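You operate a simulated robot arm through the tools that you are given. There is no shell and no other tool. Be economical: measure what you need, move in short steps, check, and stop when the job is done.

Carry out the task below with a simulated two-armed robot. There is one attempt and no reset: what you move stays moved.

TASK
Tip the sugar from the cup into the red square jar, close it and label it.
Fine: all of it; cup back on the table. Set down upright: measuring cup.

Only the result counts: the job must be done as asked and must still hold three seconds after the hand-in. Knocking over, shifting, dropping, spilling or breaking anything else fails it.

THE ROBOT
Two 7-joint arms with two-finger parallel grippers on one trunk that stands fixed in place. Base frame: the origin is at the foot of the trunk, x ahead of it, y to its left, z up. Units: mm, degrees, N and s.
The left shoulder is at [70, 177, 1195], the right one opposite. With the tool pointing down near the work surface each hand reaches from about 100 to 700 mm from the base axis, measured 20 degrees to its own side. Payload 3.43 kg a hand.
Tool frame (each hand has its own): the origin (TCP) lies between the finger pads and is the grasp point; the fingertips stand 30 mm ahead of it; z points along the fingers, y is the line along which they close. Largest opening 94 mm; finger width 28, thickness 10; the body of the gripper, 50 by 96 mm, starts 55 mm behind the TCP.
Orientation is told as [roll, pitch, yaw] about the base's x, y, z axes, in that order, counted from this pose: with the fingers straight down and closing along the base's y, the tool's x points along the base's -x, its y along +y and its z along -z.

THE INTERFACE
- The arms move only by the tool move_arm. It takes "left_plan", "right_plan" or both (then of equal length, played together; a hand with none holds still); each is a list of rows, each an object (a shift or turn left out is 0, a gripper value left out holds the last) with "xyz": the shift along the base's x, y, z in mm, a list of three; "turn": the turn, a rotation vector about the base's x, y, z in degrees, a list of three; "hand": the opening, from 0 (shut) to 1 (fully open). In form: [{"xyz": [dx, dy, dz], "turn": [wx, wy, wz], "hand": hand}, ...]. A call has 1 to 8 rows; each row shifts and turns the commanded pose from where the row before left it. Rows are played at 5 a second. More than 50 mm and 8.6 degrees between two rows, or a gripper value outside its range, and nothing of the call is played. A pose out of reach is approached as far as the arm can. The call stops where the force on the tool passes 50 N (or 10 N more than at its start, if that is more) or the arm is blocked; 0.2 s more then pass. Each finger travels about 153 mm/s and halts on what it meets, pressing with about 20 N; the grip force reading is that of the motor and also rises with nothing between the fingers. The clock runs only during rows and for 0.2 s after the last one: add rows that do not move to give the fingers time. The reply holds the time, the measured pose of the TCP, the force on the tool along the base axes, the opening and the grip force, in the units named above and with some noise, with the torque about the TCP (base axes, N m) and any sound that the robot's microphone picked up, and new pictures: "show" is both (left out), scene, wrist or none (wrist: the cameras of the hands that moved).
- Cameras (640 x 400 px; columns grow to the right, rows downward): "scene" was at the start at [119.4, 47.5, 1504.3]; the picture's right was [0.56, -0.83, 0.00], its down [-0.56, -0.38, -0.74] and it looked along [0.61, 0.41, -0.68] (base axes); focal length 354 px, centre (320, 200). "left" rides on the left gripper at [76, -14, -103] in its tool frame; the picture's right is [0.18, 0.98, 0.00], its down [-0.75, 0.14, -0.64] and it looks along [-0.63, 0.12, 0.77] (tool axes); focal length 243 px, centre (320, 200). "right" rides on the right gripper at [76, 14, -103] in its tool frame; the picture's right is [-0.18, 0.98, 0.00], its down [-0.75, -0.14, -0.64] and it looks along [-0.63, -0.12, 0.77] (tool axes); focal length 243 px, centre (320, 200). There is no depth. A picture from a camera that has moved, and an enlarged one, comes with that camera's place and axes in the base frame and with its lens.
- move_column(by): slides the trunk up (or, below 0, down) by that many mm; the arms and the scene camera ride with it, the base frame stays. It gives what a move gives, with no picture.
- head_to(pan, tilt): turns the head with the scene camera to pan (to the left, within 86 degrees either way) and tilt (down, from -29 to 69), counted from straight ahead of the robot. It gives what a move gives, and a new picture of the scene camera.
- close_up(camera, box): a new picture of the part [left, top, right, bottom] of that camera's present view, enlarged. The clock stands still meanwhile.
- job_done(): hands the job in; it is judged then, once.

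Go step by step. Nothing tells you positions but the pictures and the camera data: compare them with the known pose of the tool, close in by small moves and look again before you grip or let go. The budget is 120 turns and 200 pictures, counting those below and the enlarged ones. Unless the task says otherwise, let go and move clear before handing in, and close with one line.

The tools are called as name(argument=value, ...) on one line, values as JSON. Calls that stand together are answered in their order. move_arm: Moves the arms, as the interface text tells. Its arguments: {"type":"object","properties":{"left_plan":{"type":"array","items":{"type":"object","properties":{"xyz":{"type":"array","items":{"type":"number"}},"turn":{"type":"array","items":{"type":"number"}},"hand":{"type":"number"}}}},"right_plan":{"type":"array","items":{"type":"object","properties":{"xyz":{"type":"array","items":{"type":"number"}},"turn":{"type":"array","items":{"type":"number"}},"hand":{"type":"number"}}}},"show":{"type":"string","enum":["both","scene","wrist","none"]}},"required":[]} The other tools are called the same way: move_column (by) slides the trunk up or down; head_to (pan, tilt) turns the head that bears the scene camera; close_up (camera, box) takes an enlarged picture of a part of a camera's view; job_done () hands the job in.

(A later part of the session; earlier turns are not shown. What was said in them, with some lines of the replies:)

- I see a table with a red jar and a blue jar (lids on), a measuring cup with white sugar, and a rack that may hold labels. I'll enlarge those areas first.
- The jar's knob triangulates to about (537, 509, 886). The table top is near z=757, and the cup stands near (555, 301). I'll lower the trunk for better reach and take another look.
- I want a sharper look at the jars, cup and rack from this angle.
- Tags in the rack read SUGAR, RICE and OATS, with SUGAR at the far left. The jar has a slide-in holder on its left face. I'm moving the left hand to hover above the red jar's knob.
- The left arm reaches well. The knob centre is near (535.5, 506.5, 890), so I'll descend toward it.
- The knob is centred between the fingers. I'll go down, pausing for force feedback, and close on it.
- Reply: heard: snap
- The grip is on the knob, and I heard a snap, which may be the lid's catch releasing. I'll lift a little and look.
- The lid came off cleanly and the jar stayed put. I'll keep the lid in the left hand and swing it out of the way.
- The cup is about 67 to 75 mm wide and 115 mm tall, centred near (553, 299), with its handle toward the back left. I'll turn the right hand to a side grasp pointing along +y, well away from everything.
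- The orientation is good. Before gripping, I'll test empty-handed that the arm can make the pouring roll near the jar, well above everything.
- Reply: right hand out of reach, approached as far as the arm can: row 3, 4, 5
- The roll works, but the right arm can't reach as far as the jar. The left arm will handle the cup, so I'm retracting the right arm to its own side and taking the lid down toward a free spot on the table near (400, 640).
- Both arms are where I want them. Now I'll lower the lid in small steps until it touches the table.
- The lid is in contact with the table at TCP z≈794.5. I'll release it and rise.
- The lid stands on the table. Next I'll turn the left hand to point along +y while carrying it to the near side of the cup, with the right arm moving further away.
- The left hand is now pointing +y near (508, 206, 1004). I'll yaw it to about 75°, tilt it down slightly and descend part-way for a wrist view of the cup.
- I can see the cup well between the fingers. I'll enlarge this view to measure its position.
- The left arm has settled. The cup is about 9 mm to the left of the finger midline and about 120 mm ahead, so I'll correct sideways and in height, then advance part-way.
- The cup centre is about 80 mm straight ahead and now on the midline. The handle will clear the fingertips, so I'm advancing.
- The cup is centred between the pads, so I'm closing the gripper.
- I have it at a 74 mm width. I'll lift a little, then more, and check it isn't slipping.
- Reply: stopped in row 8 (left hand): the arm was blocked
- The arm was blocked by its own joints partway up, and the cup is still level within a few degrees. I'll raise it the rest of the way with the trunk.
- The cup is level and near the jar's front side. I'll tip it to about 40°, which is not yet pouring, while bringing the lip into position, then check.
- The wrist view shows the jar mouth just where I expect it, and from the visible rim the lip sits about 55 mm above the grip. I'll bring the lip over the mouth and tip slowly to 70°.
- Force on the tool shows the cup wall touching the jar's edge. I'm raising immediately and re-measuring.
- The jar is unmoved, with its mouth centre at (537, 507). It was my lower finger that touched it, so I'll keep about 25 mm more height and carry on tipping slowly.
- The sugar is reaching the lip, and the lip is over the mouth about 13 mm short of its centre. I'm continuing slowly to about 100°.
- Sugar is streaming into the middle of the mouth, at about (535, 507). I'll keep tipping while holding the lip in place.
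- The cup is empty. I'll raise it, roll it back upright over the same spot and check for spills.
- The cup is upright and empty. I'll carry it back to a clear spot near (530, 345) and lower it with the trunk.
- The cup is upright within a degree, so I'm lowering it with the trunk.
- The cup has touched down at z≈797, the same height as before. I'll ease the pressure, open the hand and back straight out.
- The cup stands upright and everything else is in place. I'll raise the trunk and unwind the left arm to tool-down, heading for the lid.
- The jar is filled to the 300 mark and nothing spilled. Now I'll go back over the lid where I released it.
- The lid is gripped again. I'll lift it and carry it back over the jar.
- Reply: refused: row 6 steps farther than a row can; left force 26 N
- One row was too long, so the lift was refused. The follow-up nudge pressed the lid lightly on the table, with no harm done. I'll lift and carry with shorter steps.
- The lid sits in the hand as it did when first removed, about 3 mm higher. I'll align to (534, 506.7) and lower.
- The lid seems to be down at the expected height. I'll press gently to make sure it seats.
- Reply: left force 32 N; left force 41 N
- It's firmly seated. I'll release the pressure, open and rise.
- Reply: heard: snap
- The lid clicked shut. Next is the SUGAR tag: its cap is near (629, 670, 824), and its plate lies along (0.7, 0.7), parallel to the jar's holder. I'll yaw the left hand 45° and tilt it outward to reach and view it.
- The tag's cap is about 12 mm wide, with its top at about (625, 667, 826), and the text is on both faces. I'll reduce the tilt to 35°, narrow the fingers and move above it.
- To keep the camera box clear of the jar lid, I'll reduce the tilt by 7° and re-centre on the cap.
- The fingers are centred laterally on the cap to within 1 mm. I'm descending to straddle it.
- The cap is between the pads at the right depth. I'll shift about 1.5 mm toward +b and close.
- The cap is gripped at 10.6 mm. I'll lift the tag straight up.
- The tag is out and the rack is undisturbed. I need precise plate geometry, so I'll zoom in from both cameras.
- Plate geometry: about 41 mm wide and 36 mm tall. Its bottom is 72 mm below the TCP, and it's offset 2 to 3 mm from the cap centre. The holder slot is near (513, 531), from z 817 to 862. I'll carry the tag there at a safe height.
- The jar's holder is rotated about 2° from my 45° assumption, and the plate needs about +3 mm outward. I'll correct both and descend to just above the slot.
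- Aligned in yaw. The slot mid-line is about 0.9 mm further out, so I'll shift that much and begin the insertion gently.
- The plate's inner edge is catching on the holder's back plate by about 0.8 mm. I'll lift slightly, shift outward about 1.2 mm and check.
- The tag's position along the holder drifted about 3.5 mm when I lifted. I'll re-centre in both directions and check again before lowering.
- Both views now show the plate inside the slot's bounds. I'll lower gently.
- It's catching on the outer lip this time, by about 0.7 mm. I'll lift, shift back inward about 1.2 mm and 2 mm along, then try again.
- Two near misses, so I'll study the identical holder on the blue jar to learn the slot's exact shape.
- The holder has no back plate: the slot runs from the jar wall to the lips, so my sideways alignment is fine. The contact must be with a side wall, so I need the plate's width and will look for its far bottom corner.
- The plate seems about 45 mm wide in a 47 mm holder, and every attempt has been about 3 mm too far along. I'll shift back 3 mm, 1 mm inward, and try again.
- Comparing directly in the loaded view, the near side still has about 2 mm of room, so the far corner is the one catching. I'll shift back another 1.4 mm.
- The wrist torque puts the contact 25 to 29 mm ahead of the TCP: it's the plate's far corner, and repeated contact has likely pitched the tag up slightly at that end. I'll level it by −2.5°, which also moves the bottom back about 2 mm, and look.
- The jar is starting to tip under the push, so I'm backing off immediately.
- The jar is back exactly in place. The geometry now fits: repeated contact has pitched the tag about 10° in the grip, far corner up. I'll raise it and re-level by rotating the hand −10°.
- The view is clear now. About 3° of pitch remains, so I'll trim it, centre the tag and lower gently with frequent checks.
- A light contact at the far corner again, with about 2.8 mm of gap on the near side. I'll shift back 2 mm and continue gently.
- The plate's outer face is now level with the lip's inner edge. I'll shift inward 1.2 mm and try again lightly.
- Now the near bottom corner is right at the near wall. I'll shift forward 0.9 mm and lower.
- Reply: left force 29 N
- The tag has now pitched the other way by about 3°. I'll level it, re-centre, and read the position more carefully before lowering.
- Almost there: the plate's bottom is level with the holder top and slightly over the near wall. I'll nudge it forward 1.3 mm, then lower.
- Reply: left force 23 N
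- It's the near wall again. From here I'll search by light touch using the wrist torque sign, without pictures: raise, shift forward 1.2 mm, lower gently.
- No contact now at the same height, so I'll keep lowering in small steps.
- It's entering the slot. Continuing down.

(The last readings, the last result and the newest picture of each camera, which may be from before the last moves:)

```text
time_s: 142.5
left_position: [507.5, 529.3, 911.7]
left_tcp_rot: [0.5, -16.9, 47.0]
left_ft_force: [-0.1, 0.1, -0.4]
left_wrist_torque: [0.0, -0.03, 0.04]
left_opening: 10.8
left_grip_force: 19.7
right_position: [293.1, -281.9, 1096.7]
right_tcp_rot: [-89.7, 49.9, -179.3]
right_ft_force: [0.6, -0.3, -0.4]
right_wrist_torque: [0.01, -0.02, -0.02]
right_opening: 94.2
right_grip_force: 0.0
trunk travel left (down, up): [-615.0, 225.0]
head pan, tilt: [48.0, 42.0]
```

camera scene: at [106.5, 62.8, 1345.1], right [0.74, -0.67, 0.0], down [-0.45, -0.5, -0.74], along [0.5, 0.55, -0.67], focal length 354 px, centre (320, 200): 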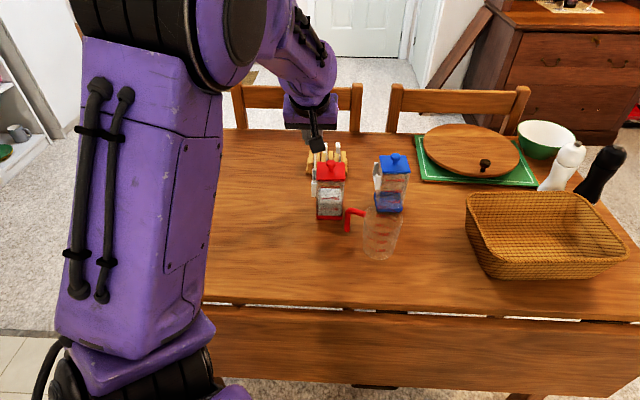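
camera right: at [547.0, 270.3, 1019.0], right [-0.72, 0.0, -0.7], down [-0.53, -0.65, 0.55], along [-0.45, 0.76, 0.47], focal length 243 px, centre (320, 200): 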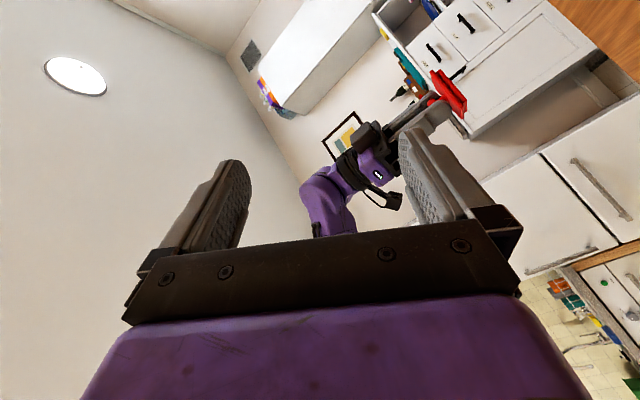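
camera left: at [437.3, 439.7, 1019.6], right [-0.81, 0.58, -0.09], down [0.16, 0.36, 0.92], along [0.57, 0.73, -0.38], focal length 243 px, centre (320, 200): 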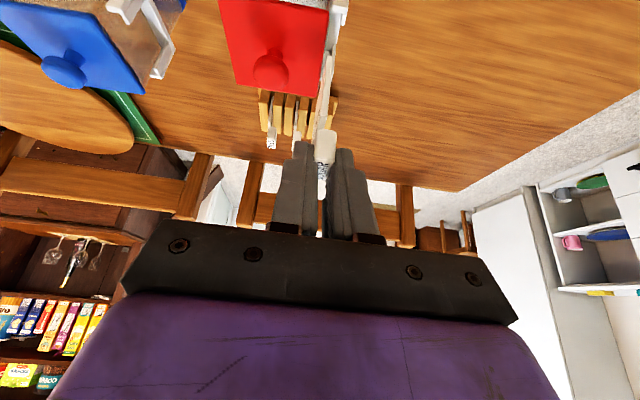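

It's 20 mm in, with the fingers just above the lid. I'll open slightly so the tag can slide down.

move_arm(left_plan=[{"hand": 0.16}, {"hand": 0.22}, {}, {}], show="none")

close_up(camera="scene", box=[304, 145, 334, 200])

```text
time_s: 143.5
left_position: [505.6, 529.7, 912.5]
left_tcp_rot: [0.4, -16.9, 47.0]
left_ft_force: [0.5, -0.6, -0.4]
left_wrist_torque: [0.03, 0.0, -0.01]
left_opening: 20.6
left_grip_force: 0.1
right_position: [292.1, -282.2, 1096.3]
right_tcp_rot: [-89.7, 49.8, -179.3]
right_ft_force: [-0.3, -0.3, -0.1]
right_wrist_torque: [-0.02, -0.01, 0.04]
right_opening: 93.9
right_grip_force: 0.1
trunk travel left (down, up): [-615.0, 225.0]
head pan, tilt: [48.0, 42.0]
```

```text
7.27 times, centred on (319, 172) of scene
camera zoom: at [106.4, 62.8, 1345.1], right [0.74, -0.67, 0.0], down [-0.45, -0.5, -0.74], along [0.5, 0.55, -0.67], focal length 2576 px, centre (327, 400)
```

zoom: 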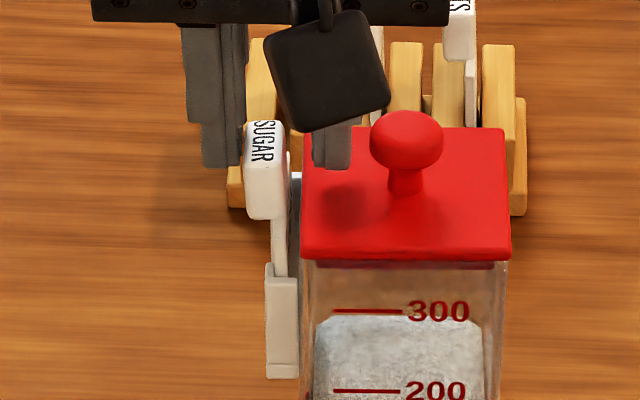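

The SUGAR tag dropped into the holder. I'll withdraw straight up and away, then check.

move_arm(left_plan=[{"xyz": [0, 0, 15]}, {"xyz": [0, 0, 30]}, {"xyz": [0, 0, 40]}, {"xyz": [-30, 10, 20]}, {"xyz": [-40, 20, 0]}, {"xyz": [-40, 20, 0]}, {"xyz": [-40, 10, 0]}, {}], show="scene")

close_up(camera="scene", box=[300, 145, 350, 230])

```text
time_s: 145.3
left_position: [357.7, 593.8, 1015.3]
left_tcp_rot: [0.5, -16.8, 47.0]
left_ft_force: [0.7, -0.8, -0.1]
left_wrist_torque: [-0.02, -0.02, -0.01]
left_opening: 20.7
left_grip_force: 0.0
right_position: [292.8, -281.0, 1095.7]
right_tcp_rot: [-89.7, 50.0, -179.3]
right_ft_force: [0.3, 0.4, 0.3]
right_wrist_torque: [0.02, -0.01, 0.01]
right_opening: 94.0
right_grip_force: 0.0
trunk travel left (down, up): [-615.0, 225.0]
head pan, tilt: [48.0, 42.0]
camera scene: at [106.9, 63.4, 1345.0], right [0.74, -0.67, 0.0], down [-0.45, -0.5, -0.74], along [0.5, 0.55, -0.67], focal length 354 px, centre (320, 200)
```

scene: 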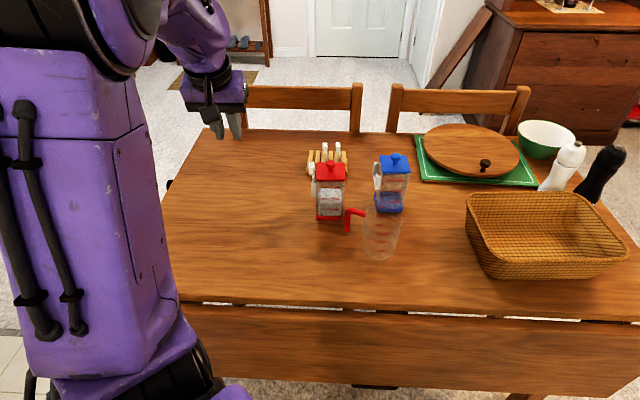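

```text
4.71 times, centred on (325, 188) of scene
camera zoom: at [106.9, 63.4, 1345.0], right [0.74, -0.67, 0.0], down [-0.45, -0.5, -0.74], along [0.5, 0.55, -0.67], focal length 1667 px, centre (296, 259)
```

zoom: 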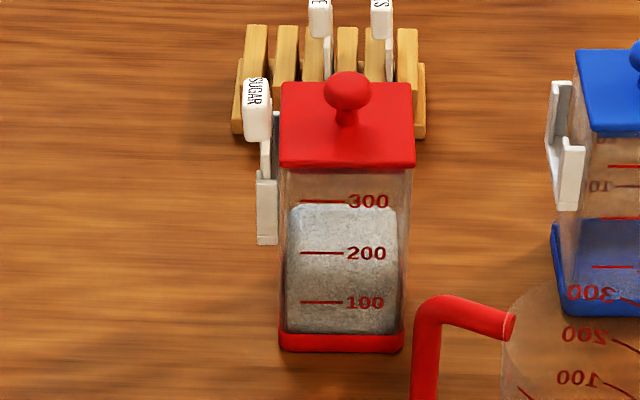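

close_up(camera="scene", box=[308, 155, 328, 195])

close_up(camera="left", box=[0, 0, 320, 200])

```text
10.00 times, centred on (318, 175) of scene
camera zoom: at [106.9, 63.4, 1345.0], right [0.74, -0.67, 0.0], down [-0.45, -0.5, -0.74], along [0.5, 0.55, -0.67], focal length 3542 px, centre (340, 450)
```

zoom: 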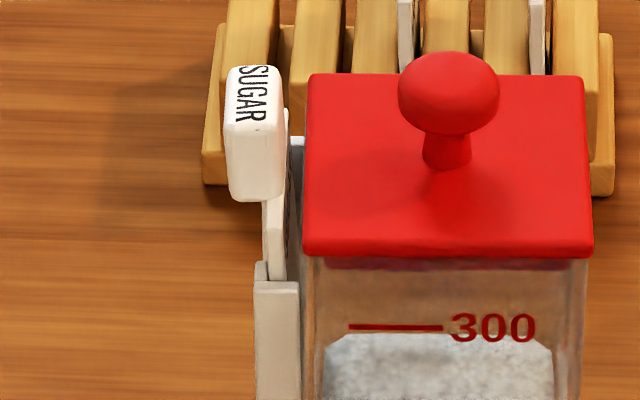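

```text
2.00 times, centred on (160, 100) of left
camera zoom: at [298.9, 508.4, 1092.5], right [-0.84, 0.54, -0.05], down [0.27, 0.49, 0.83], along [0.47, 0.69, -0.55], focal length 485 px, centre (640, 400)
```

zoom: 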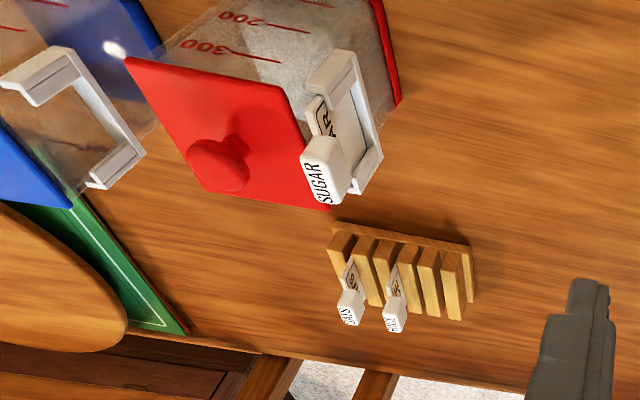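

close_up(camera="left", box=[140, 15, 200, 110])

```text
4.21 times, centred on (170, 62) of left
camera zoom: at [298.9, 508.4, 1092.5], right [-0.84, 0.54, -0.05], down [0.27, 0.49, 0.83], along [0.47, 0.69, -0.55], focal length 1022 px, centre (952, 779)
```

zoom: 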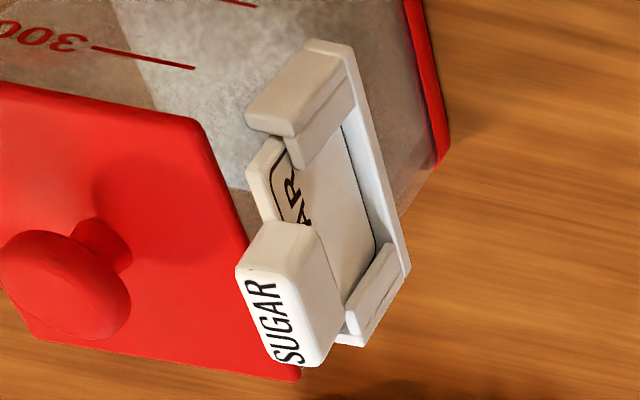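

The SUGAR tag sits down in the holder on the red jar. The lid is on, the jar is filled to the 300 mark, the empty cup stands upright on the table, and both hands are clear.

job_done()

```text
The job is handed in.
```

The sugar is all in the red jar with nothing spilled, the lid has clicked shut, the SUGAR tag is in its holder, and the empty measuring cup stands upright on the table.
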